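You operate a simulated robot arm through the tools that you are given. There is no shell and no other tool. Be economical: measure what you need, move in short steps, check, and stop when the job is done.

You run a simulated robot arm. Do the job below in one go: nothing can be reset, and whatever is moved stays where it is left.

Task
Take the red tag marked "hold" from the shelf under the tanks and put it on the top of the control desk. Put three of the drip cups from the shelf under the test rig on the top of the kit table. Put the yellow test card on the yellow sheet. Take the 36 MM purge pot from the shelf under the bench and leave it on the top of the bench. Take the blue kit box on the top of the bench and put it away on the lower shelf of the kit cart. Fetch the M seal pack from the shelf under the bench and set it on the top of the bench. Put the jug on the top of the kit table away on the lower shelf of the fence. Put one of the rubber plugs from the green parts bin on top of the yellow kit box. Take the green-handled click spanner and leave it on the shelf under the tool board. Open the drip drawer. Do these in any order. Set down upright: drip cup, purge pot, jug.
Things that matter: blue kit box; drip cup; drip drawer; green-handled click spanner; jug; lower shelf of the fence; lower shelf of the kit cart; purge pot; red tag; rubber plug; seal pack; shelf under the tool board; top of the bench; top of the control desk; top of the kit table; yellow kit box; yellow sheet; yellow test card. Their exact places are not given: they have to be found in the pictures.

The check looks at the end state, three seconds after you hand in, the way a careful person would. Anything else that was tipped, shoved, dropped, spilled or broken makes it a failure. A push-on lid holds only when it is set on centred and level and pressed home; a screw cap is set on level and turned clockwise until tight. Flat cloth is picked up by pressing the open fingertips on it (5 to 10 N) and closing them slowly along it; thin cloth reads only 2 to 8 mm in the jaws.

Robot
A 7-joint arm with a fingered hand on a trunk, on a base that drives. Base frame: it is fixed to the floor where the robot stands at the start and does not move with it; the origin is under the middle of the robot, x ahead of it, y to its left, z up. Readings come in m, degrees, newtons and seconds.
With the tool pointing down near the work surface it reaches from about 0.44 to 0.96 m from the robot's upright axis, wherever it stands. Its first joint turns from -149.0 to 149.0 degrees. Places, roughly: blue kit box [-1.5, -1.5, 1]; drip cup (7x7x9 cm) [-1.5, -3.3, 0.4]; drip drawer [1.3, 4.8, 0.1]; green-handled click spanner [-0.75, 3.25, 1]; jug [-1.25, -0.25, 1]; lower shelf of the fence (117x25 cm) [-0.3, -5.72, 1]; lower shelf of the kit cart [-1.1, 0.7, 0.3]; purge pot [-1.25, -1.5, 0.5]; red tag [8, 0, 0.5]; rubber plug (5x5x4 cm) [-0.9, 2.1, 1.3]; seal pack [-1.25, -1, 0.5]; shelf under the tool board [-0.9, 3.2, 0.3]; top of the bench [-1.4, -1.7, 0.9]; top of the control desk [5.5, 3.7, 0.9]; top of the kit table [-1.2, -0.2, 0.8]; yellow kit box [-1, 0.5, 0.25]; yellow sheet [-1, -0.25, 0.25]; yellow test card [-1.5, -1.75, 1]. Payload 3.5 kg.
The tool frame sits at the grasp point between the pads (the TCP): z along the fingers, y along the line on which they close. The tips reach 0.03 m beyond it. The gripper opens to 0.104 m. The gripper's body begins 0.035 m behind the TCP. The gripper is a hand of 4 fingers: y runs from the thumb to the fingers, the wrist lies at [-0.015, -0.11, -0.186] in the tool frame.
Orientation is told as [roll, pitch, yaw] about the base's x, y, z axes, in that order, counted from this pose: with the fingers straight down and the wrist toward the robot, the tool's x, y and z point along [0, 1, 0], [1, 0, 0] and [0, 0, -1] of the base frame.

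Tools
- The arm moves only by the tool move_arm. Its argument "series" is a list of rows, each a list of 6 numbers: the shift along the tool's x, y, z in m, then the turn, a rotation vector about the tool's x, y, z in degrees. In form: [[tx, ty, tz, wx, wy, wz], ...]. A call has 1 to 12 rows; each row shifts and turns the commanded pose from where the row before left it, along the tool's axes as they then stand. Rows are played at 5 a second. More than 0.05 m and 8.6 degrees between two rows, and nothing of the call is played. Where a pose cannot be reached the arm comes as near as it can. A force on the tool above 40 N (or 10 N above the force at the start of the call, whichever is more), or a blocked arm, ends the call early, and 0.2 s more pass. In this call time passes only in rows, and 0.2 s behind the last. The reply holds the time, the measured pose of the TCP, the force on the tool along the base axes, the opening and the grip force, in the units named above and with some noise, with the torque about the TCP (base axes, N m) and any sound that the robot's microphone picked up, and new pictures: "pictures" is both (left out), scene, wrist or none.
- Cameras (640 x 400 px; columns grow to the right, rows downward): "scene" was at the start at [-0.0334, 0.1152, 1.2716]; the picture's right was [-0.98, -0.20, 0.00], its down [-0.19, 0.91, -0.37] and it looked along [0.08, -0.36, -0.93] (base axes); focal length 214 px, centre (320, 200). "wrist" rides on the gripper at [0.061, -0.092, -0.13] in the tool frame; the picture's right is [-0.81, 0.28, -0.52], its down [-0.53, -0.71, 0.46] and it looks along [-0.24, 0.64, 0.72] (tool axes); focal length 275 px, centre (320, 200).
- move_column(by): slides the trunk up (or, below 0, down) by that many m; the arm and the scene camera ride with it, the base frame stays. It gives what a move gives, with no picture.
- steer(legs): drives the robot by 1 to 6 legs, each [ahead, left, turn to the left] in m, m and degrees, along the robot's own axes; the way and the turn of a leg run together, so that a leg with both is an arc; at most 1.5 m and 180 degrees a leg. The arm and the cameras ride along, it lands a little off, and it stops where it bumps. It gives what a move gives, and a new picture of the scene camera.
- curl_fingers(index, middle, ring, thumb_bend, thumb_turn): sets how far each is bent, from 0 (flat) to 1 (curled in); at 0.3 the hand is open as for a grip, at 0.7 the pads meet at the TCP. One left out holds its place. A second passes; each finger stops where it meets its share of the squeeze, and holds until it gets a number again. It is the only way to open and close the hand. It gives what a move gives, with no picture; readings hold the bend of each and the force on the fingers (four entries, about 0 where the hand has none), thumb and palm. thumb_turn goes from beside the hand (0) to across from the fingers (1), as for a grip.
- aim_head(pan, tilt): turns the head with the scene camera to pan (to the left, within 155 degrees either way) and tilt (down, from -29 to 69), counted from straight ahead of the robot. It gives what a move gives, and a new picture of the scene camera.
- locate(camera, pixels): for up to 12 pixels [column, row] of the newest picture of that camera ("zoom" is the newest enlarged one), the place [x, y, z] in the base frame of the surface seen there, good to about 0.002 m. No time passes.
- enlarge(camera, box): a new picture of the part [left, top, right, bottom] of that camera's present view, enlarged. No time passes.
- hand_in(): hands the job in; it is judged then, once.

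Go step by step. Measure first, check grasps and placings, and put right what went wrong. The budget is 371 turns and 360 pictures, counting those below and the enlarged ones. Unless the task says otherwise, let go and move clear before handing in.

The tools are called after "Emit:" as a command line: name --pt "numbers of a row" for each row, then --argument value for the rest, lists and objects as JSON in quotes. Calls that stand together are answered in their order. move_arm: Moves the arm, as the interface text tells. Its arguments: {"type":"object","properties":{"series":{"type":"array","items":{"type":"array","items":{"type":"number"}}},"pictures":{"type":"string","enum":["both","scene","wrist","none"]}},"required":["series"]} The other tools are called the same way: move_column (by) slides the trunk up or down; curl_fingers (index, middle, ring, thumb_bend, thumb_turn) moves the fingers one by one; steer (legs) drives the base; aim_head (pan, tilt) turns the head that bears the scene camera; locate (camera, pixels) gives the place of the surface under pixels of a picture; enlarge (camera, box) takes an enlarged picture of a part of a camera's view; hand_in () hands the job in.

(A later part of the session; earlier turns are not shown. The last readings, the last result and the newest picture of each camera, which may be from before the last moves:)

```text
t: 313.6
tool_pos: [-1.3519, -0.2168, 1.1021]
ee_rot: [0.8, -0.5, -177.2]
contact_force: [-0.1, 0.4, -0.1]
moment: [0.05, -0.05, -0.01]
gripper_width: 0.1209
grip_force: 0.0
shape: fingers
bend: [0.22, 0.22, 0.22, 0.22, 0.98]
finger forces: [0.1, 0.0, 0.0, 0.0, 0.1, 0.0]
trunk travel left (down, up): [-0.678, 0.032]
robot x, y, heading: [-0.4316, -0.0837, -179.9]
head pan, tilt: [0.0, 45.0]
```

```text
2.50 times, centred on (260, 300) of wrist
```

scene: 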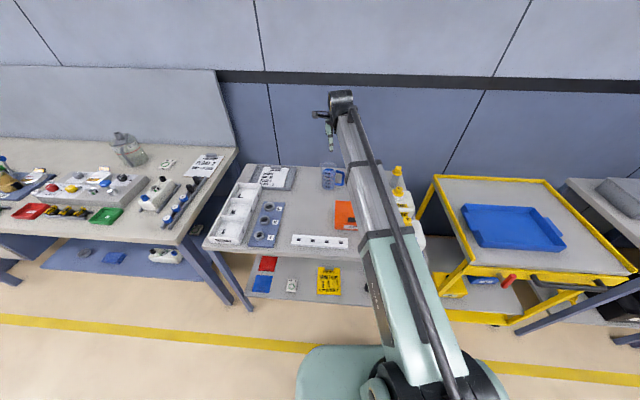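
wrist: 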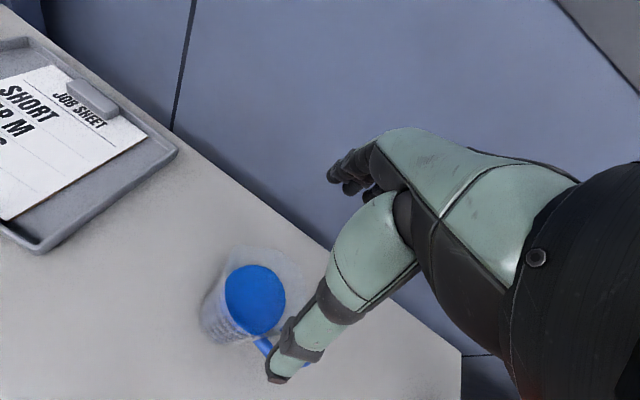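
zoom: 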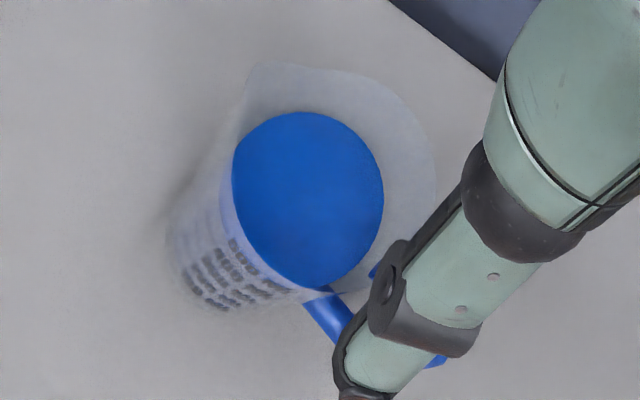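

Liquid centre (-1.353,-0.207); table z 0.852. Shift 1.5 cm right, then descend to z≈0.962.

Emit:
move_arm --pt "-0.015 0.001 0.0 0 0 0" --pt "0 0 0.04 0 0 0" --pt "0 0 0.04 0 0 0" --pt "0 0 0.03 0 0 0" --pictures "wrist"

Emit:
enlarge --camera "scene" --box '[280, 130, 400, 210]'

```text
t: 314.6
tool_pos: [-1.3544, -0.2046, 0.989]
ee_rot: [0.7, -0.4, -177.2]
contact_force: [-0.6, -0.3, 0.1]
moment: [0.01, 0.05, 0.03]
gripper_width: 0.1211
grip_force: 0.0
shape: fingers
bend: [0.22, 0.22, 0.22, 0.22, 0.98]
finger forces: [0.1, 0.1, 0.0, 0.1, 0.1, 0.0]
trunk travel left (down, up): [-0.678, 0.032]
robot x, y, heading: [-0.4318, -0.0855, -179.8]
head pan, tilt: [0.0, 45.0]
```

wrist: 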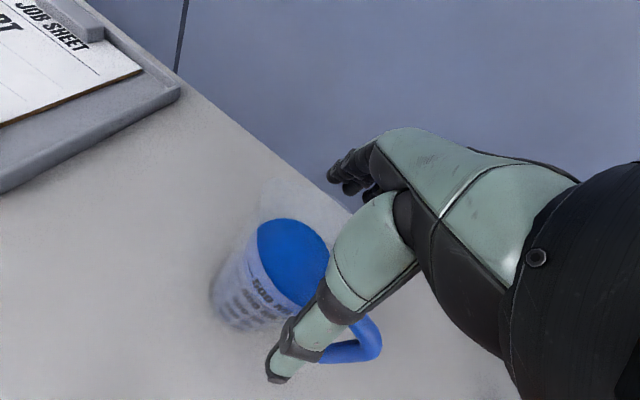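

```text
5.00 times, centred on (340, 170) of scene
```

zoom: 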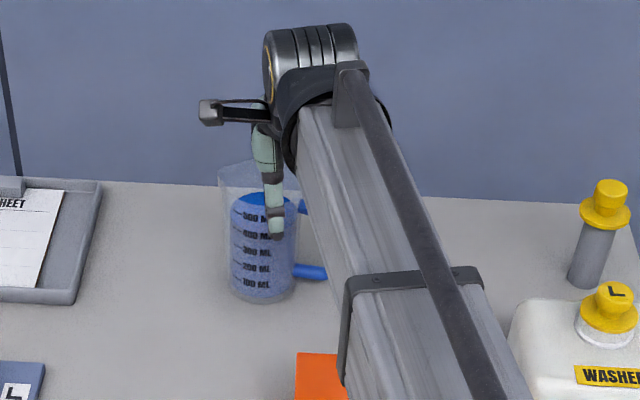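

Emit:
move_arm --pt "0.005 0 0.013 0 0 0" --pt "0 0 0.013 0 0 0" --pictures "none"

Emit:
curl_fingers --index 0.38 --middle 0.38 --ring 0.38 --thumb_bend 0.4

Emit:
move_arm --pt "0 0 0 0 0 0" --pictures "wrist"

```text
t: 315.2
tool_pos: [-1.3532, -0.211, 0.9661]
ee_rot: [0.7, -0.5, -177.3]
contact_force: [1.1, -0.1, -0.7]
moment: [-0.01, 0.03, 0.02]
gripper_width: 0.1212
grip_force: 0.6
shape: fingers
bend: [0.22, 0.22, 0.22, 0.22, 0.98]
finger forces: [0.0, 0.0, 0.1, 0.1, 0.5, 0.0]
trunk travel left (down, up): [-0.678, 0.032]
robot x, y, heading: [-0.4309, -0.0845, -180.0]
head pan, tilt: [0.0, 45.0]
```

```text
t: 316.2
tool_pos: [-1.3535, -0.2097, 0.9658]
ee_rot: [0.7, -0.4, -177.1]
contact_force: [-2.9, 0.4, 5.2]
moment: [-0.06, 0.12, -0.08]
gripper_width: 0.1016
grip_force: 15.9
shape: fingers
bend: [0.28, 0.38, 0.38, 0.36, 0.97]
finger forces: [17.6, 0.0, 0.1, 0.1, 13.7, 0.1]
trunk travel left (down, up): [-0.678, 0.032]
robot x, y, heading: [-0.4281, -0.0841, -180.2]
head pan, tilt: [0.0, 45.0]
```

```text
t: 316.6
tool_pos: [-1.3529, -0.21, 0.9654]
ee_rot: [0.7, -0.3, -177.2]
contact_force: [-3.5, 0.0, 4.9]
moment: [-0.08, 0.09, -0.01]
gripper_width: 0.1017
grip_force: 16.0
shape: fingers
bend: [0.28, 0.38, 0.38, 0.36, 0.97]
finger forces: [17.9, 0.0, 0.0, 0.1, 13.6, 0.1]
trunk travel left (down, up): [-0.678, 0.032]
robot x, y, heading: [-0.4303, -0.0852, -180.1]
head pan, tilt: [0.0, 45.0]
```

wrist: 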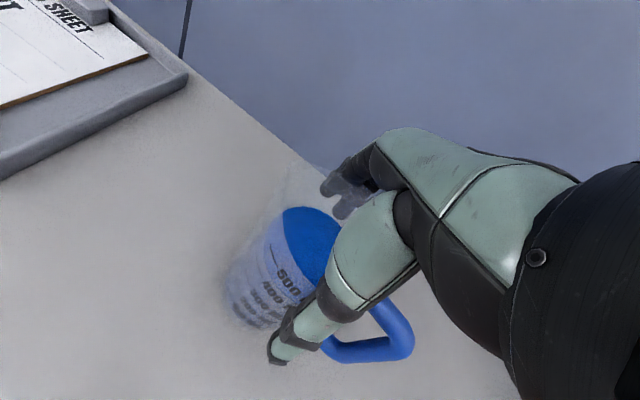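

The index hits the flared spout (back-left). Release, rise, and rotate the grip 25° so it's perpendicular to the spout-handle line.

Emit:
curl_fingers --index 0.22 --middle 0.22 --ring 0.22 --thumb_bend 0.22

Emit:
move_arm --pt "0 0 -0.03 0 0 0" --pt "0 0 -0.04 0 0 0" --pt "0 0 -0.03 0 0 0" --pt "0 0 0 0 0 8" --pt "0 0 0 0 0 8" --pt "0 0 0 0 0 8" --pictures "wrist"

Emit:
enlarge --camera "wrist" --box '[180, 220, 340, 380]'

```text
t: 317.6
tool_pos: [-1.3521, -0.2093, 0.9657]
ee_rot: [0.7, -0.5, -177.2]
contact_force: [0.3, 0.4, -0.8]
moment: [-0.01, 0.03, -0.03]
gripper_width: 0.1211
grip_force: 0.3
shape: fingers
bend: [0.22, 0.22, 0.22, 0.22, 0.97]
finger forces: [0.1, 0.1, 0.2, 0.1, 0.4, 0.0]
trunk travel left (down, up): [-0.678, 0.032]
robot x, y, heading: [-0.4339, -0.084, -179.8]
head pan, tilt: [0.0, 45.0]
```

```text
t: 319.0
tool_pos: [-1.354, -0.2089, 1.0663]
ee_rot: [0.8, -0.1, 158.7]
contact_force: [-0.6, 0.3, -0.1]
moment: [0.02, -0.01, 0.02]
gripper_width: 0.1212
grip_force: 0.1
shape: fingers
bend: [0.22, 0.22, 0.22, 0.22, 0.97]
finger forces: [0.0, 0.0, 0.1, 0.0, 0.0, 0.0]
trunk travel left (down, up): [-0.678, 0.032]
robot x, y, heading: [-0.431, -0.0838, -180.4]
head pan, tilt: [0.0, 45.0]
```

wrist: 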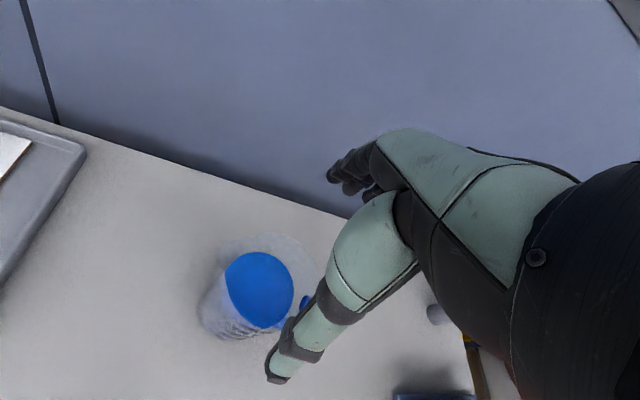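

```text
2.50 times, centred on (260, 300) of wrist
```

zoom: 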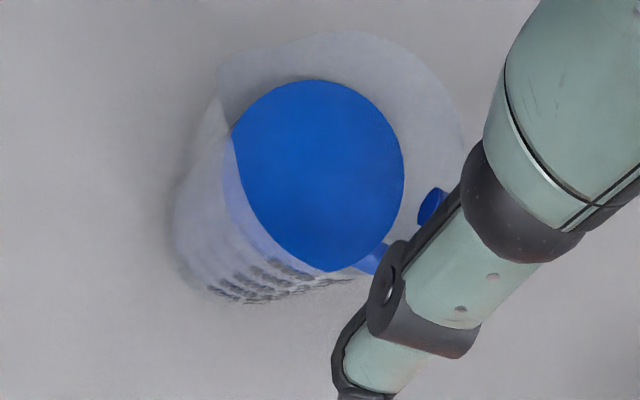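

Emit:
locate --camera "zoom" --pixels '[[318, 175], [312, 84], [330, 266], [235, 145], [400, 180], [220, 70], [430, 205], [375, 262], [250, 290]]'

```text
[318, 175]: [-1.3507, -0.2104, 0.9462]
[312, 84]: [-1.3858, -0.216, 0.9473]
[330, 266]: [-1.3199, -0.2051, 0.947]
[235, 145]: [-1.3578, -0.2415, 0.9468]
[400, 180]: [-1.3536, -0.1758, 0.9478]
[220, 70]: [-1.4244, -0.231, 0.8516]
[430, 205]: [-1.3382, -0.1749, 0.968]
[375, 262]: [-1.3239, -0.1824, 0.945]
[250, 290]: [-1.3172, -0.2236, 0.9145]
```

Centre (-1.353,-0.209). Recentre and descend.

Emit:
move_arm --pt "-0.008 -0.001 0.0 0 0 2" --pt "0 0 0.04 0 0 0" --pt "0 0 0.04 0 0 0" --pt "0 0 0.022 0 0 0" --pictures "none"

Emit:
curl_fingers --index 0.36 --middle 0.36 --ring 0.36 --thumb_bend 0.38

Emit:
move_arm --pt "0 0 0 0 0 0" --pictures "both"

```text
t: 320.0
tool_pos: [-1.3471, -0.205, 0.9649]
ee_rot: [0.8, -0.2, 156.7]
contact_force: [-0.8, 0.4, 1.1]
moment: [0.0, 0.07, -0.01]
gripper_width: 0.122
grip_force: 0.8
shape: fingers
bend: [0.22, 0.22, 0.22, 0.22, 0.97]
finger forces: [1.9, 0.0, 0.0, 0.0, 0.1, 0.0]
trunk travel left (down, up): [-0.678, 0.032]
robot x, y, heading: [-0.4325, -0.0814, -179.8]
head pan, tilt: [0.0, 45.0]
```

```text
t: 321.0
tool_pos: [-1.3455, -0.2045, 0.9647]
ee_rot: [0.8, -0.1, 156.8]
contact_force: [-3.6, 0.5, 8.0]
moment: [0.03, 0.28, -0.02]
gripper_width: 0.1056
grip_force: 15.3
shape: fingers
bend: [0.27, 0.36, 0.36, 0.34, 0.97]
finger forces: [18.6, 0.0, 0.0, 0.0, 12.3, 0.0]
trunk travel left (down, up): [-0.678, 0.032]
robot x, y, heading: [-0.4303, -0.0839, -180.0]
head pan, tilt: [0.0, 45.0]
```

```text
t: 321.4
tool_pos: [-1.3456, -0.2047, 0.9639]
ee_rot: [0.7, -0.1, 156.8]
contact_force: [-3.6, 2.2, 9.0]
moment: [0.01, 0.29, -0.04]
gripper_width: 0.1055
grip_force: 15.4
shape: fingers
bend: [0.27, 0.36, 0.36, 0.34, 0.97]
finger forces: [19.0, 0.0, 0.1, 0.1, 12.2, 0.0]
trunk travel left (down, up): [-0.678, 0.032]
robot x, y, heading: [-0.4319, -0.0854, -179.8]
head pan, tilt: [0.0, 45.0]
```

scene: 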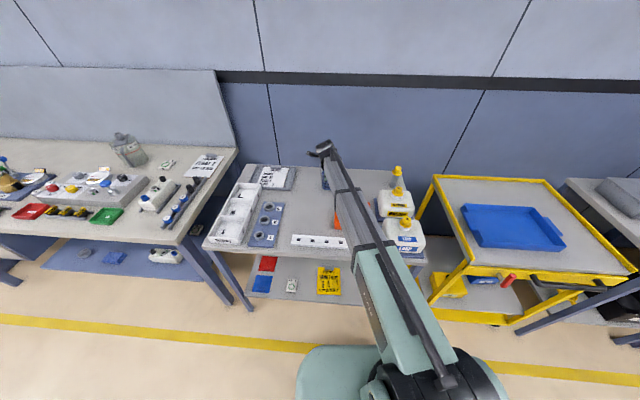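
wrist: 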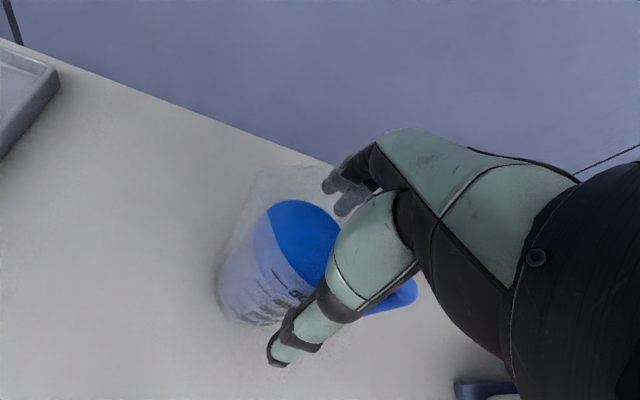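

Only the index caught the flared rim; middle/ring haven't closed enough. Relax the index and close middle, ring and thumb on the body.

Emit:
curl_fingers --index 0.2 --middle 0.46 --ring 0.46 --thumb_bend 0.46

Emit:
move_arm --pt "0 0 0 0 0 0" --pictures "wrist"

Emit:
enlarge --camera "wrist" --box '[200, 140, 440, 380]'

```text
t: 322.4
tool_pos: [-1.3459, -0.205, 0.9643]
ee_rot: [0.8, -0.1, 156.8]
contact_force: [2.6, -2.2, 5.8]
moment: [-0.04, 0.02, 0.05]
gripper_width: 0.1051
grip_force: 7.0
shape: fingers
bend: [0.19, 0.43, 0.46, 0.44, 0.97]
finger forces: [1.9, 2.7, 0.0, 0.0, 8.9, 0.0]
trunk travel left (down, up): [-0.678, 0.032]
robot x, y, heading: [-0.4344, -0.0852, -179.8]
head pan, tilt: [0.0, 45.0]
```

```text
t: 322.8
tool_pos: [-1.3465, -0.2051, 0.9643]
ee_rot: [0.8, -0.1, 156.7]
contact_force: [2.6, -1.8, 4.9]
moment: [-0.04, -0.02, 0.0]
gripper_width: 0.1053
grip_force: 6.7
shape: fingers
bend: [0.19, 0.43, 0.46, 0.44, 0.97]
finger forces: [1.9, 2.7, 0.0, 0.1, 9.0, 0.0]
trunk travel left (down, up): [-0.678, 0.032]
robot x, y, heading: [-0.429, -0.0822, -179.7]
head pan, tilt: [0.0, 45.0]
```

wrist: 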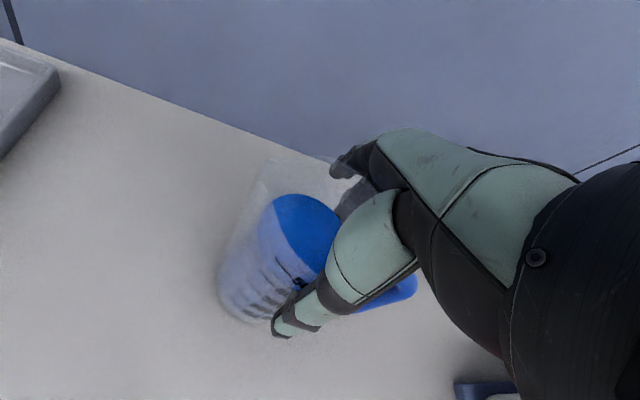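

```text
1.67 times, centred on (320, 260) of wrist
```

zoom: 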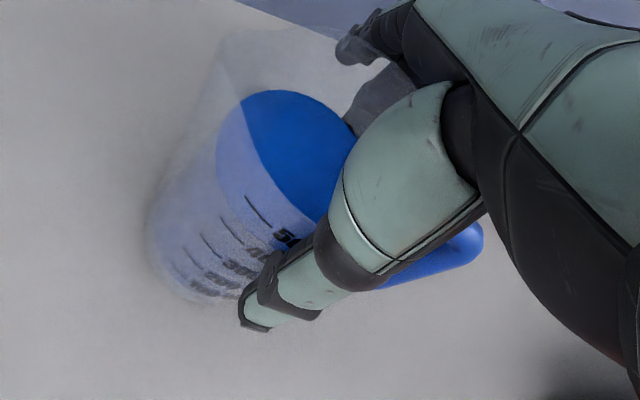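

The grip line lies right of the jug's axis. Release, rise 3 cm, shift ~10 mm toward the camera side, rotate 9° more and redo.

Emit:
curl_fingers --index 0.2 --middle 0.22 --ring 0.22 --thumb_bend 0.22

Emit:
move_arm --pt "0 0 -0.035 0 0 0" --pt "0.01 0 0 0 0 8" --pt "0 0 0 0 0 2" --pictures "wrist"

Emit:
enlarge --camera "wrist" --box '[200, 140, 440, 380]'

```text
t: 323.8
tool_pos: [-1.3468, -0.204, 0.9633]
ee_rot: [0.8, 0.0, 156.8]
contact_force: [-0.2, 0.3, 0.8]
moment: [-0.02, 0.0, 0.0]
gripper_width: 0.124
grip_force: 0.9
shape: fingers
bend: [0.2, 0.22, 0.22, 0.22, 0.97]
finger forces: [0.6, 0.0, 0.0, 0.0, 0.0, 0.0]
trunk travel left (down, up): [-0.678, 0.032]
robot x, y, heading: [-0.433, -0.0822, -180.2]
head pan, tilt: [0.0, 45.0]
```

```text
t: 324.6
tool_pos: [-1.3522, -0.2136, 0.999]
ee_rot: [0.9, 0.2, 146.8]
contact_force: [0.1, 0.3, 0.7]
moment: [-0.02, -0.04, 0.02]
gripper_width: 0.1239
grip_force: 0.0
shape: fingers
bend: [0.2, 0.22, 0.22, 0.22, 0.97]
finger forces: [0.0, 0.0, 0.0, 0.0, 0.1, 0.1]
trunk travel left (down, up): [-0.678, 0.032]
robot x, y, heading: [-0.4325, -0.0904, -179.9]
head pan, tilt: [0.0, 45.0]
```

wrist: 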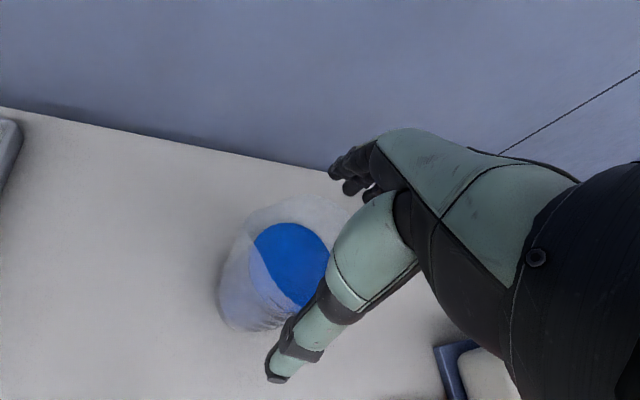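

```text
1.67 times, centred on (320, 260) of wrist
```

zoom: 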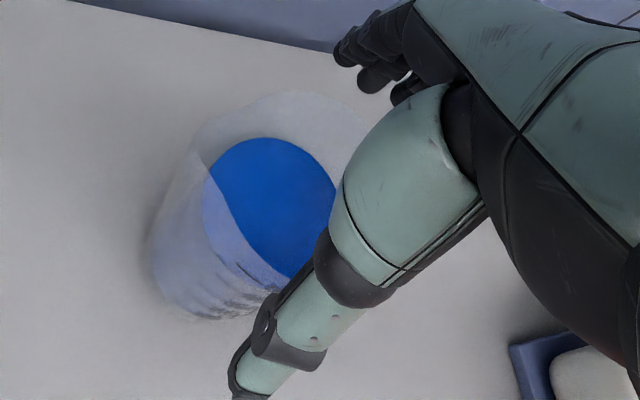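

Emit:
locate --camera "wrist" --pixels '[[270, 378], [285, 360], [300, 335], [335, 175], [348, 185], [368, 192], [285, 255], [290, 226], [300, 300], [255, 250]]'

```text
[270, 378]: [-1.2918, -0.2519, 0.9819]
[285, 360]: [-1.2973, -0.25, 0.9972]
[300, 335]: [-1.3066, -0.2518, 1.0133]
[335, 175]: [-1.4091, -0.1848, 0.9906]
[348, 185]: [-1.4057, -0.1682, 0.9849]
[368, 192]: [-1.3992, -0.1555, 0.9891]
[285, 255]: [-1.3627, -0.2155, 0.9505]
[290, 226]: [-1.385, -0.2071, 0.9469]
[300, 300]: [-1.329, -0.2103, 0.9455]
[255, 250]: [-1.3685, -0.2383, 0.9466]
```

Measured: with this opening, thumb opposes the middle finger (tool x≈-0.006), so the hand is now nearly centred. Descend and close.

Emit:
move_arm --pt "0.002 0.003 0.018 0 0 0" --pt "0 0 0.018 0 0 0" --pictures "none"

Emit:
curl_fingers --index 0.36 --middle 0.42 --ring 0.42 --thumb_bend 0.42

Emit:
move_arm --pt "0 0 0 0 0 0" --pictures "wrist"

Emit:
enlarge --camera "wrist" --box '[200, 140, 440, 380]'

```text
t: 325.2
tool_pos: [-1.3557, -0.2125, 0.9645]
ee_rot: [0.8, 0.0, 146.8]
contact_force: [1.2, -1.0, 2.0]
moment: [-0.08, -0.04, 0.0]
gripper_width: 0.125
grip_force: 0.3
shape: fingers
bend: [0.2, 0.22, 0.22, 0.22, 0.97]
finger forces: [0.0, 0.0, 0.1, 0.0, 2.3, 0.1]
trunk travel left (down, up): [-0.678, 0.032]
robot x, y, heading: [-0.427, -0.0866, -179.9]
head pan, tilt: [0.0, 45.0]
```

```text
t: 326.2
tool_pos: [-1.3559, -0.2122, 0.9643]
ee_rot: [0.7, 0.0, 146.7]
contact_force: [-1.3, -1.3, 7.6]
moment: [0.04, 0.1, 0.04]
gripper_width: 0.1024
grip_force: 17.0
shape: fingers
bend: [0.28, 0.41, 0.42, 0.37, 0.97]
finger forces: [16.5, 0.4, 0.0, 0.1, 16.8, 0.0]
trunk travel left (down, up): [-0.678, 0.032]
robot x, y, heading: [-0.4338, -0.0847, -179.8]
head pan, tilt: [0.0, 45.0]
```

```text
t: 326.6
tool_pos: [-1.356, -0.2109, 0.964]
ee_rot: [0.8, 0.2, 146.9]
contact_force: [-0.7, -0.6, 7.4]
moment: [0.07, 0.13, -0.01]
gripper_width: 0.1024
grip_force: 16.4
shape: fingers
bend: [0.28, 0.42, 0.42, 0.38, 0.97]
finger forces: [16.4, 0.6, 0.0, 0.0, 16.6, 0.0]
trunk travel left (down, up): [-0.678, 0.032]
robot x, y, heading: [-0.432, -0.0851, -179.8]
head pan, tilt: [0.0, 45.0]
```

wrist: 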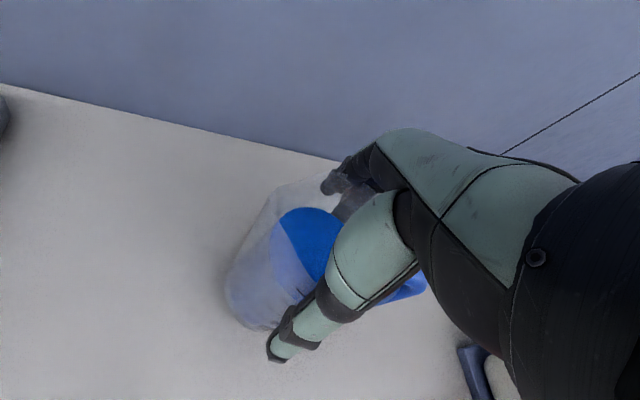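

```text
1.67 times, centred on (320, 260) of wrist
```

zoom: 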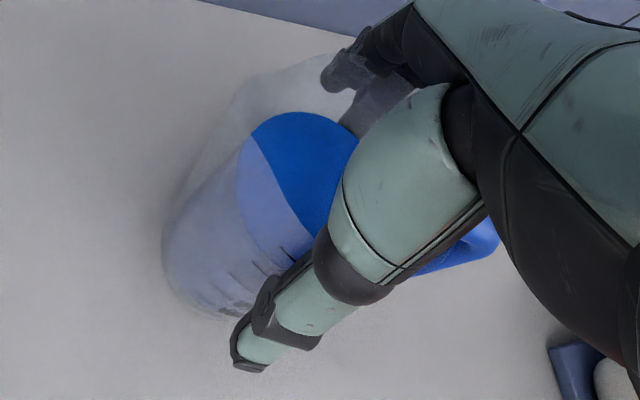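

The digits wedge on the flared rim again—same as with the box lid. Raise so only the fingertips tuck under the flare (TCP≈0.990), rotate a bit more away from the spout, and close.

Emit:
curl_fingers --index 0.22 --middle 0.22 --ring 0.22 --thumb_bend 0.22

Emit:
move_arm --pt "0 0 -0.026 0 0 0" --pt "0 0 0 0 0 8" --pictures "none"

Emit:
curl_fingers --index 0.42 --middle 0.42 --ring 0.42 --thumb_bend 0.46

Emit:
move_arm --pt "0 0 0 0 0 0" --pictures "wrist"

Emit:
enlarge --camera "wrist" --box '[200, 140, 440, 380]'

```text
t: 327.6
tool_pos: [-1.3558, -0.2116, 0.964]
ee_rot: [0.9, 0.1, 146.8]
contact_force: [0.3, -0.6, 0.4]
moment: [0.01, -0.01, 0.01]
gripper_width: 0.1217
grip_force: 0.3
shape: fingers
bend: [0.22, 0.22, 0.22, 0.22, 0.97]
finger forces: [0.0, 0.0, 0.1, 0.0, 0.5, 0.0]
trunk travel left (down, up): [-0.678, 0.032]
robot x, y, heading: [-0.4344, -0.0853, -180.0]
head pan, tilt: [0.0, 45.0]
```

```text
t: 328.2
tool_pos: [-1.3565, -0.2111, 0.9892]
ee_rot: [0.8, 0.3, 138.8]
contact_force: [0.4, 0.2, 0.4]
moment: [0.02, 0.0, -0.01]
gripper_width: 0.121
grip_force: 0.0
shape: fingers
bend: [0.22, 0.22, 0.22, 0.22, 0.97]
finger forces: [0.1, 0.1, 0.0, 0.0, 0.0, 0.0]
trunk travel left (down, up): [-0.678, 0.032]
robot x, y, heading: [-0.4355, -0.0841, -179.9]
head pan, tilt: [0.0, 45.0]
```

```text
t: 329.2
tool_pos: [-1.3555, -0.2124, 0.9899]
ee_rot: [0.8, 0.3, 138.7]
contact_force: [1.2, -0.9, 2.3]
moment: [-0.02, -0.04, 0.01]
gripper_width: 0.0822
grip_force: 6.7
shape: fingers
bend: [0.38, 0.41, 0.42, 0.41, 0.97]
finger forces: [4.8, 0.7, 0.1, 0.0, 7.1, 0.0]
trunk travel left (down, up): [-0.678, 0.032]
robot x, y, heading: [-0.4326, -0.088, -179.9]
head pan, tilt: [0.0, 45.0]
```

```text
t: 329.6
tool_pos: [-1.3558, -0.2115, 0.9891]
ee_rot: [0.8, 0.2, 138.8]
contact_force: [1.7, -1.2, 2.3]
moment: [-0.02, -0.05, -0.01]
gripper_width: 0.0821
grip_force: 6.6
shape: fingers
bend: [0.38, 0.41, 0.42, 0.41, 0.97]
finger forces: [4.8, 0.8, 0.0, 0.1, 7.1, 0.0]
trunk travel left (down, up): [-0.678, 0.032]
robot x, y, heading: [-0.4279, -0.088, -179.8]
head pan, tilt: [0.0, 45.0]
```

wrist: 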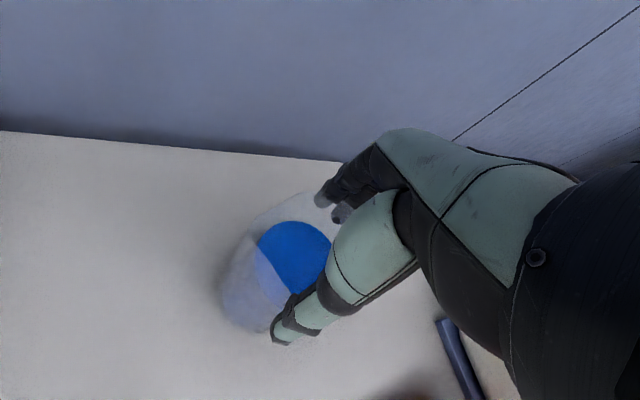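

```text
1.67 times, centred on (320, 260) of wrist
```

zoom: 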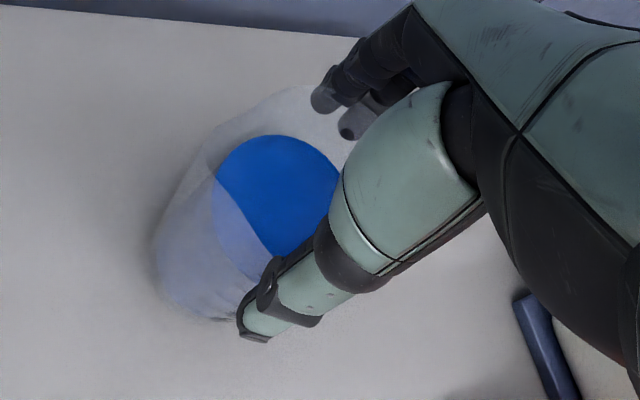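

Good: width 82 mm, balanced. The axis is still ~1 cm to the camera side; open slightly, shift, and close again.

Emit:
curl_fingers --index 0.28 --middle 0.28 --ring 0.28 --thumb_bend 0.28

Emit:
move_arm --pt "0.011 0 0 0 0 0" --pictures "none"

Emit:
curl_fingers --index 0.42 --middle 0.42 --ring 0.42 --thumb_bend 0.46

Emit:
move_arm --pt "0 0 0 0 0 0" --pictures "wrist"

Emit:
enlarge --camera "wrist" --box '[200, 140, 440, 380]'

```text
t: 330.6
tool_pos: [-1.3571, -0.2112, 0.9896]
ee_rot: [0.8, 0.2, 138.8]
contact_force: [-0.5, 0.5, -0.3]
moment: [0.03, 0.0, 0.0]
gripper_width: 0.1074
grip_force: 0.1
shape: fingers
bend: [0.28, 0.28, 0.28, 0.28, 0.97]
finger forces: [0.0, 0.0, 0.1, 0.1, 0.1, 0.1]
trunk travel left (down, up): [-0.678, 0.032]
robot x, y, heading: [-0.4347, -0.085, -180.0]
head pan, tilt: [0.0, 45.0]
```

```text
t: 331.0
tool_pos: [-1.3637, -0.2212, 0.9878]
ee_rot: [0.7, 0.1, 138.8]
contact_force: [-0.3, 0.2, -0.9]
moment: [-0.01, 0.0, 0.0]
gripper_width: 0.1072
grip_force: 0.0
shape: fingers
bend: [0.28, 0.28, 0.28, 0.28, 0.97]
finger forces: [0.0, 0.1, 0.0, 0.0, 0.0, 0.0]
trunk travel left (down, up): [-0.678, 0.032]
robot x, y, heading: [-0.4309, -0.0796, -179.7]
head pan, tilt: [0.0, 45.0]
```

```text
t: 332.0
tool_pos: [-1.3643, -0.221, 0.9886]
ee_rot: [0.8, 0.2, 138.8]
contact_force: [0.0, -0.9, 1.2]
moment: [0.07, 0.02, -0.01]
gripper_width: 0.0753
grip_force: 4.3
shape: fingers
bend: [0.41, 0.4, 0.42, 0.43, 0.97]
finger forces: [1.6, 1.7, 0.5, 0.1, 4.1, 0.0]
trunk travel left (down, up): [-0.678, 0.032]
robot x, y, heading: [-0.4314, -0.086, -179.9]
head pan, tilt: [0.0, 45.0]
```

```text
t: 332.4
tool_pos: [-1.3639, -0.2197, 0.9889]
ee_rot: [0.8, 0.2, 138.9]
contact_force: [0.7, 0.0, 1.5]
moment: [0.02, 0.0, 0.0]
gripper_width: 0.0748
grip_force: 3.8
shape: fingers
bend: [0.41, 0.4, 0.42, 0.43, 0.97]
finger forces: [1.6, 1.7, 0.5, 0.0, 4.1, 0.0]
trunk travel left (down, up): [-0.678, 0.032]
robot x, y, heading: [-0.4324, -0.0837, -179.8]
head pan, tilt: [0.0, 45.0]
```

wrist: 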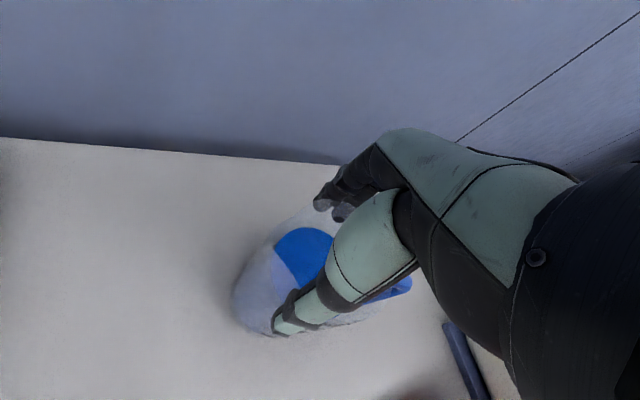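

```text
1.67 times, centred on (320, 260) of wrist
```

zoom: 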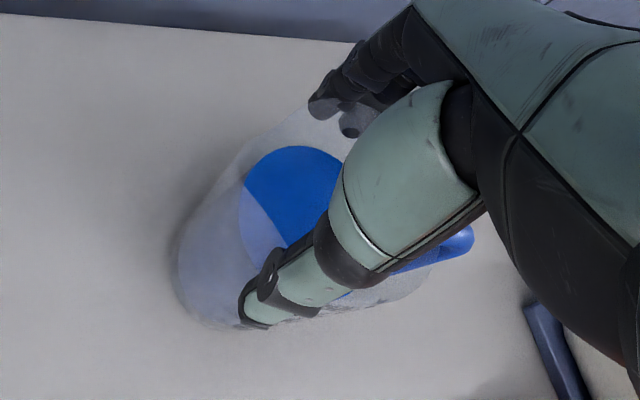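

All digits now contact at 75 mm. Tighten evenly and lift a little.

Emit:
curl_fingers --index 0.5 --middle 0.49 --ring 0.49 --thumb_bend 0.64

Emit:
move_arm --pt "0 0 -0.01 0 0 0" --pt "0 0 -0.01 0 0 0" --pictures "wrist"

Emit:
enlarge --camera "scene" --box '[260, 120, 380, 210]'

```text
t: 333.4
tool_pos: [-1.3639, -0.2209, 0.9896]
ee_rot: [0.8, 0.2, 138.8]
contact_force: [-0.8, -1.4, 3.9]
moment: [0.1, 0.06, -0.02]
gripper_width: 0.0686
grip_force: 18.6
shape: fingers
bend: [0.43, 0.43, 0.44, 0.5, 0.95]
finger forces: [7.9, 6.3, 4.3, 0.0, 18.8, 0.1]
trunk travel left (down, up): [-0.678, 0.032]
robot x, y, heading: [-0.432, -0.0873, -179.9]
head pan, tilt: [0.0, 45.0]
```

```text
t: 334.0
tool_pos: [-1.366, -0.2196, 1.0095]
ee_rot: [0.7, 0.2, 138.7]
contact_force: [0.1, -0.3, -4.6]
moment: [-0.07, 0.03, 0.0]
gripper_width: 0.0682
grip_force: 17.4
shape: fingers
bend: [0.43, 0.43, 0.44, 0.5, 0.95]
finger forces: [7.6, 6.0, 4.3, 0.1, 16.7, 0.0]
trunk travel left (down, up): [-0.678, 0.032]
robot x, y, heading: [-0.4306, -0.0847, -179.7]
head pan, tilt: [0.0, 45.0]
```

wrist: 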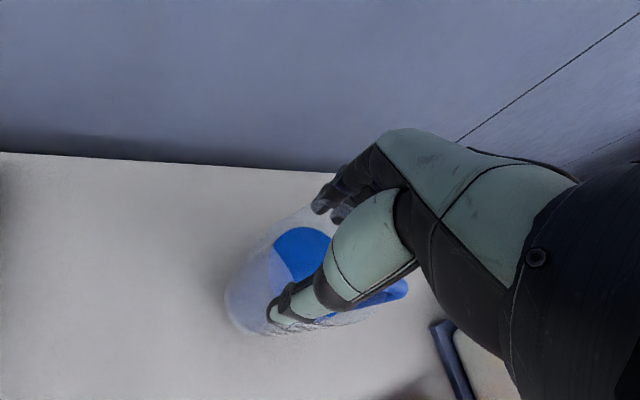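

```text
4.44 times, centred on (320, 165) of scene
```

zoom: 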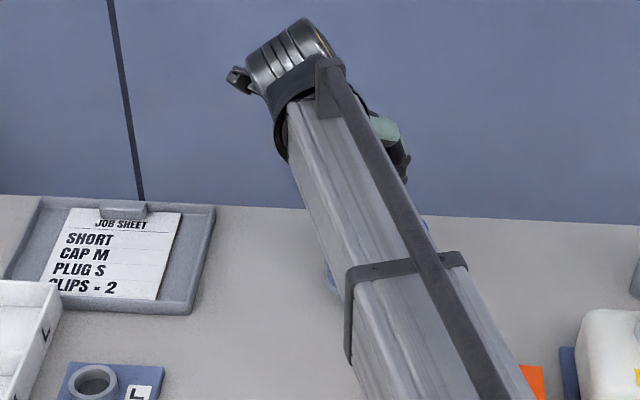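

Emit:
move_arm --pt "0 0 -0.02 0 0 0" --pt "0 0 -0.02 0 0 0" --pt "0 0 -0.02 0 0 0" --pictures "wrist"

Emit:
locate --camera "wrist" --pixels '[[300, 240], [280, 250], [320, 245], [300, 270], [235, 310], [260, 330], [390, 295]]'

```text
t: 334.8
tool_pos: [-1.3647, -0.2182, 1.0683]
ee_rot: [0.7, 0.2, 138.9]
contact_force: [-0.4, -0.1, -4.3]
moment: [-0.03, 0.04, 0.02]
gripper_width: 0.0683
grip_force: 17.2
shape: fingers
bend: [0.43, 0.43, 0.44, 0.5, 0.95]
finger forces: [7.4, 6.0, 4.1, 0.0, 16.7, 0.0]
trunk travel left (down, up): [-0.678, 0.032]
robot x, y, heading: [-0.4346, -0.0856, -179.8]
head pan, tilt: [0.0, 45.0]
```

wrist: 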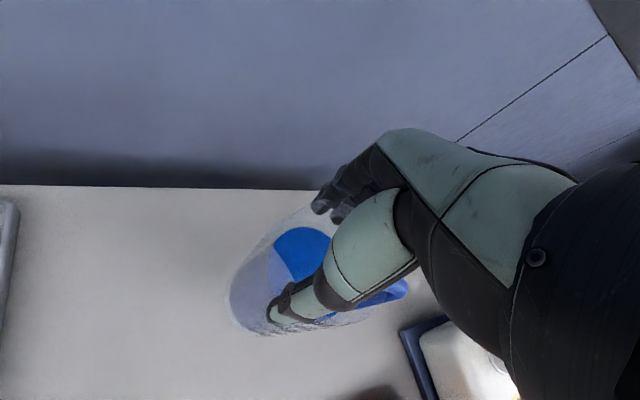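

```text
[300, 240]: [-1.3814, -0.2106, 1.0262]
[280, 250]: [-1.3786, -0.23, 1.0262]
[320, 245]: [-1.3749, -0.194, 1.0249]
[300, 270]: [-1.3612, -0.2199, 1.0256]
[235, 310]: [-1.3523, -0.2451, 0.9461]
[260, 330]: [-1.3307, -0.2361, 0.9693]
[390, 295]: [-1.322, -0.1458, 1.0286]
```

Jug is level (liquid z uniform 1.026). Retract the arm gently, back off, then turn toward the fence.

Emit:
move_arm --pt "-0.02 -0.023 0 0 0 0" --pt "-0.027 -0.0315 0 0 0 0" --pt "-0.027 -0.0315 0 0 0 0" --pt "-0.027 -0.0315 0 0 0 0" --pt "-0.027 -0.0315 0 0 0 0" --pt "-0.027 -0.0315 0 0 0 0" --pt "-0.015 -0.018 0 0 0 0" --pictures "none"

Emit:
steer --legs '[[-0.45, 0, 0], [0, 0, 90]]'

Emit:
aim_head --pan 0 --tilt 15

```text
t: 336.4
tool_pos: [-1.103, -0.2241, 1.0705]
ee_rot: [0.7, 0.1, 138.9]
contact_force: [-0.8, -0.5, -4.6]
moment: [-0.08, 0.03, -0.02]
gripper_width: 0.0678
grip_force: 16.8
shape: fingers
bend: [0.43, 0.43, 0.44, 0.5, 0.95]
finger forces: [7.3, 6.2, 4.2, 0.1, 16.2, 0.0]
trunk travel left (down, up): [-0.678, 0.032]
robot x, y, heading: [-0.4345, -0.087, -180.2]
head pan, tilt: [0.0, 45.0]
```

```text
t: 343.0
tool_pos: [0.1674, -0.75, 1.0699]
ee_rot: [0.7, 0.2, -129.8]
contact_force: [-0.8, -0.8, -4.9]
moment: [-0.04, -0.07, 0.05]
gripper_width: 0.0676
grip_force: 16.7
shape: fingers
bend: [0.43, 0.43, 0.44, 0.5, 0.95]
finger forces: [6.8, 6.2, 4.4, 0.0, 15.7, 0.0]
trunk travel left (down, up): [-0.678, 0.032]
robot x, y, heading: [0.0113, -0.087, -88.8]
head pan, tilt: [0.0, 45.0]
```

scene: 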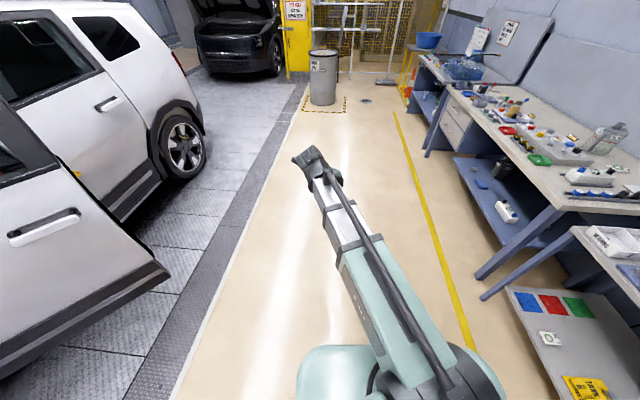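

```text
t: 343.9
tool_pos: [0.1657, -0.7522, 1.0702]
ee_rot: [0.7, 0.2, -129.9]
contact_force: [0.5, -0.5, -4.9]
moment: [-0.05, -0.05, 0.02]
gripper_width: 0.0676
grip_force: 16.5
shape: fingers
bend: [0.43, 0.43, 0.44, 0.5, 0.95]
finger forces: [6.8, 6.2, 4.3, 0.0, 15.8, 0.0]
trunk travel left (down, up): [-0.678, 0.032]
robot x, y, heading: [0.0115, -0.0828, -88.3]
head pan, tilt: [0.0, 15.0]
```

scene: 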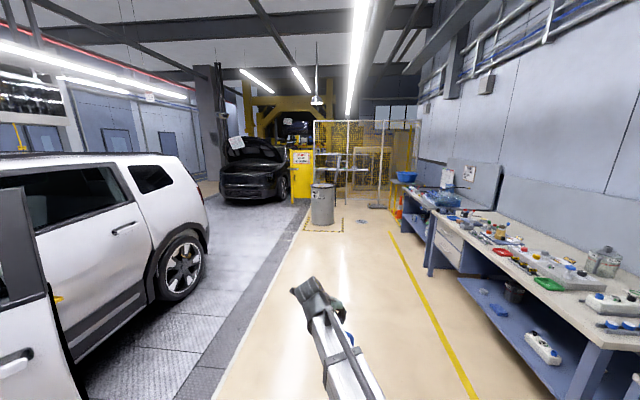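

Measure the bin, the fence shelves and obstacles ahead.

Emit:
enlarge --camera "scene" --box '[260, 110, 440, 240]'

Emit:
locate --camera "scene" --pixels '[[322, 222], [312, 195], [335, 195], [300, 180], [345, 168], [345, 155], [378, 205], [380, 125], [362, 220], [405, 175]]'

```text
3.08 times, centred on (350, 175) of scene
```

zoom: 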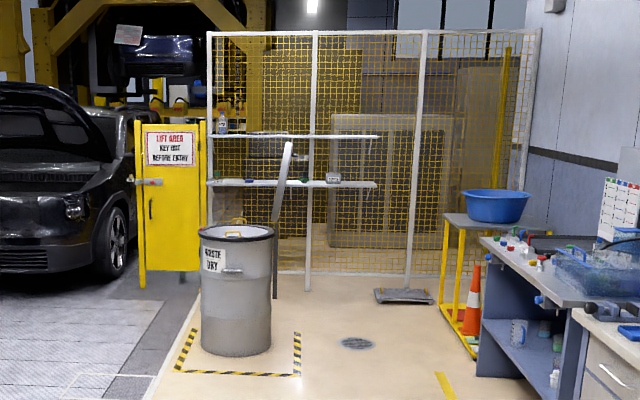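

```text
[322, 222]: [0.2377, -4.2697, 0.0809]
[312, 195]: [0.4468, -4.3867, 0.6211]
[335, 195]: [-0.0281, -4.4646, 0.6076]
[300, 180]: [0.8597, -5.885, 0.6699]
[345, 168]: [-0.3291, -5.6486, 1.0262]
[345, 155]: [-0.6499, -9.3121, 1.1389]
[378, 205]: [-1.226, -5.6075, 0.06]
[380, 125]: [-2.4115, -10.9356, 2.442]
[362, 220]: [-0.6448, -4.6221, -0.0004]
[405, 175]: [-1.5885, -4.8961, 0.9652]
```

Lower shelf at z≈1.0, y≈-5.65; the waste bin is at x -0.03..0.48, y≈-4.4. Drive down the lane at x≈-0.5.

Emit:
steer --legs '[[1.3, -0.25, -1.7], [1.4, -0.25, 0], [1.2, 0, 0]]'

Emit:
enlarge --camera "scene" --box '[180, 60, 420, 220]'

```text
t: 363.0
tool_pos: [-0.4063, -4.6593, 1.0687]
ee_rot: [0.7, 0.2, -131.9]
contact_force: [-0.4, 0.0, -4.8]
moment: [-0.04, -0.06, 0.02]
gripper_width: 0.0673
grip_force: 16.6
shape: fingers
bend: [0.43, 0.43, 0.44, 0.5, 0.95]
finger forces: [6.6, 6.2, 4.6, 0.0, 15.8, 0.1]
trunk travel left (down, up): [-0.678, 0.032]
robot x, y, heading: [-0.5373, -3.986, -90.5]
head pan, tilt: [0.0, 15.0]
```

scene: 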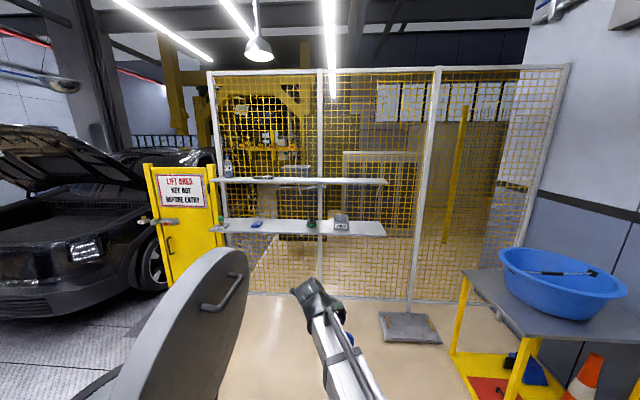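

```text
2.50 times, centred on (300, 140) of scene
```

zoom: 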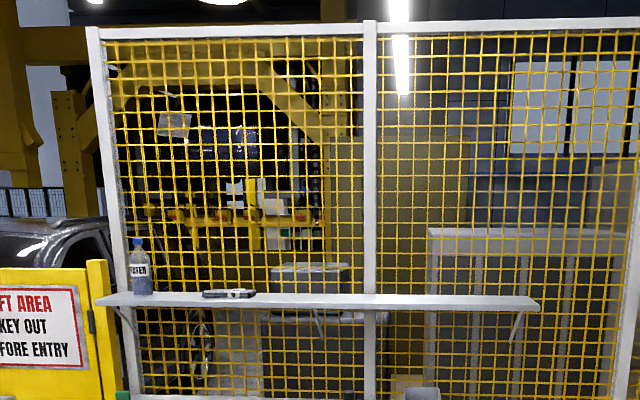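

Emit:
locate --camera "scene" --pixels '[[205, 300], [240, 255], [245, 330], [225, 225], [385, 232], [365, 228], [340, 222], [311, 224], [256, 224], [385, 182], [300, 225], [375, 222]]'

Emit:
enlarge --camera "scene" --box '[200, 160, 420, 300]'

```text
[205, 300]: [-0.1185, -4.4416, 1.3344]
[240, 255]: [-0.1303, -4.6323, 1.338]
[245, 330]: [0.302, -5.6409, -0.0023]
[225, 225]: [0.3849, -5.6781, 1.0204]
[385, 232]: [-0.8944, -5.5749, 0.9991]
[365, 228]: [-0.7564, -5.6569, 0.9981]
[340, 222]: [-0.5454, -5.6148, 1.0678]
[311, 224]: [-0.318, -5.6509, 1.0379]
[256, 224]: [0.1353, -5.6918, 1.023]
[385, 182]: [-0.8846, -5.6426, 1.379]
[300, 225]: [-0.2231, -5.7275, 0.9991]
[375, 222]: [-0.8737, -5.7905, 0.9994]
```

```text
2.86 times, centred on (310, 230) of scene
```

zoom: 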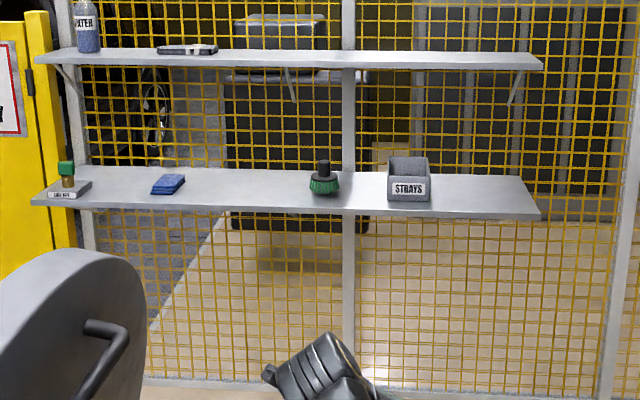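

Shelf z 0.999 (x to -0.89, y -5.575..-5.82), upper shelf bottom ~1.36. Free space right of STRAYS at x≈-0.74. Raise, rotate the wrist back toward me and shift arm right.

Emit:
move_arm --pt "0 0 -0.03 0 0 -7" --pt "0 0 -0.03 0 0 -7" --pt "0 0 -0.03 0 0 -7" --pt "0 0 0 0 0 -7" --pt "0 0 0 0 0 -7" --pt "0 0 0 0 0 -7" --pt "-0.03 0 0 0 0 0" --pt "-0.03 0 0 0 0 0" --pt "-0.03 0 0 0 0 0" --pt "-0.03 0 0 0 0 0" --pictures "wrist"

Emit:
locate --camera "scene" --pixels '[[455, 350], [460, 280], [410, 330], [440, 340], [385, 315]]'

```text
t: 365.2
tool_pos: [-0.5291, -4.6581, 1.1568]
ee_rot: [0.6, -0.3, -89.9]
contact_force: [0.8, 0.9, -4.5]
moment: [0.03, -0.05, 0.02]
gripper_width: 0.0669
grip_force: 16.1
shape: fingers
bend: [0.43, 0.43, 0.44, 0.51, 0.95]
finger forces: [6.3, 6.0, 4.6, 0.0, 15.5, 0.0]
trunk travel left (down, up): [-0.678, 0.032]
robot x, y, heading: [-0.5437, -3.9841, -90.8]
head pan, tilt: [0.0, 15.0]
```

wrist: 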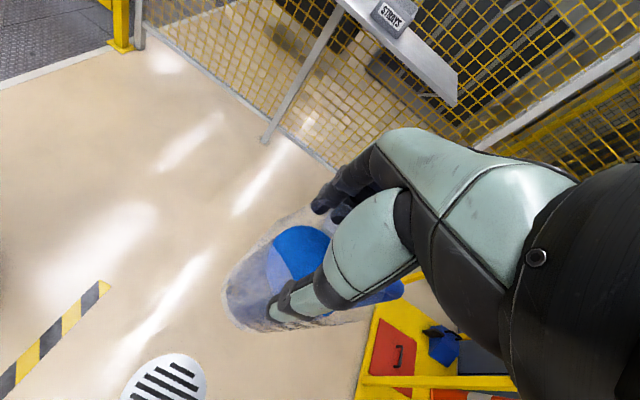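

```text
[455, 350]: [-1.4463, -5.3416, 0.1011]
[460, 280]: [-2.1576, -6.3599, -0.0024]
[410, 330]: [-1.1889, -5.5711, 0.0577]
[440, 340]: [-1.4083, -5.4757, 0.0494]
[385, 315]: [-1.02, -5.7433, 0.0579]
```

Emit:
move_arm --pt "0 0 -0.025 0 0 0" --pictures "none"

Emit:
steer --legs '[[0, -0.21, 0.8], [0.85, 0, 0]]'

Emit:
move_arm --pt "0 0 0 0 0 0" --pictures "wrist"

Emit:
enlarge --camera "scene" --box '[200, 60, 480, 260]'

```text
t: 365.6
tool_pos: [-0.5295, -4.657, 1.1828]
ee_rot: [0.7, -0.4, -89.9]
contact_force: [0.6, -0.3, -4.9]
moment: [0.04, -0.05, 0.0]
gripper_width: 0.067
grip_force: 16.0
shape: fingers
bend: [0.43, 0.43, 0.44, 0.51, 0.95]
finger forces: [6.3, 5.9, 4.7, 0.1, 15.5, 0.0]
trunk travel left (down, up): [-0.678, 0.032]
robot x, y, heading: [-0.5391, -3.9877, -90.6]
head pan, tilt: [0.0, 15.0]
```

```text
t: 371.3
tool_pos: [-0.6697, -5.5069, 1.1833]
ee_rot: [0.7, -0.2, -86.5]
contact_force: [0.6, -0.7, -4.1]
moment: [0.0, -0.06, 0.06]
gripper_width: 0.0668
grip_force: 16.7
shape: fingers
bend: [0.43, 0.43, 0.44, 0.51, 0.95]
finger forces: [6.3, 6.0, 4.7, 0.0, 15.5, 0.0]
trunk travel left (down, up): [-0.678, 0.032]
robot x, y, heading: [-0.7248, -4.8365, -87.2]
head pan, tilt: [0.0, 15.0]
```

scene: 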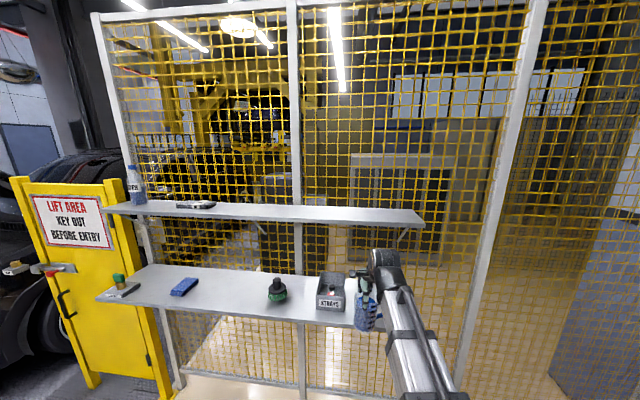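

```text
t: 371.7
tool_pos: [-0.6709, -5.5048, 1.1824]
ee_rot: [0.6, -0.3, -86.5]
contact_force: [0.5, 0.4, -5.3]
moment: [0.04, -0.06, 0.02]
gripper_width: 0.0669
grip_force: 16.6
shape: fingers
bend: [0.43, 0.43, 0.44, 0.51, 0.95]
finger forces: [6.3, 6.0, 4.7, 0.0, 15.4, 0.1]
trunk travel left (down, up): [-0.678, 0.032]
robot x, y, heading: [-0.7204, -4.8315, -87.2]
head pan, tilt: [0.0, 15.0]
```

wrist: 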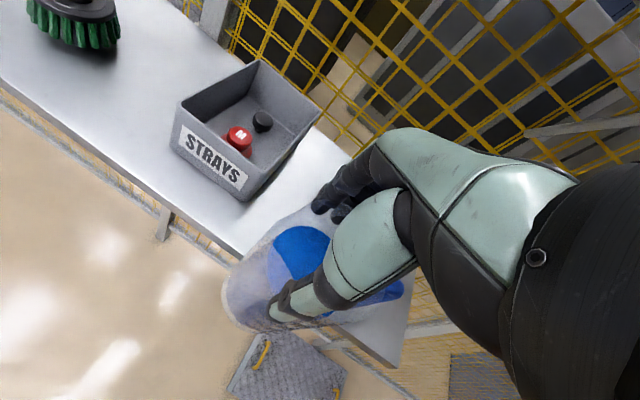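

```text
2.00 times, centred on (340, 160) of scene
```

zoom: 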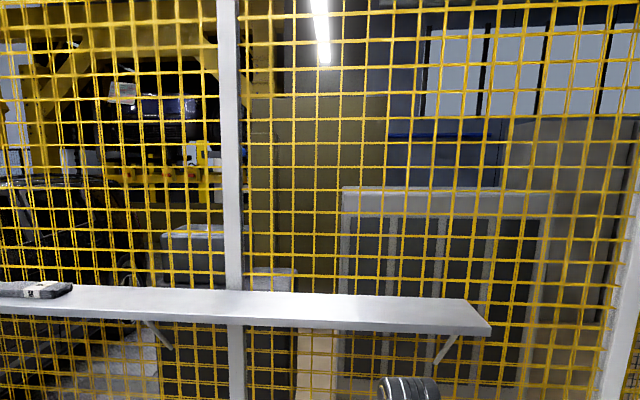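

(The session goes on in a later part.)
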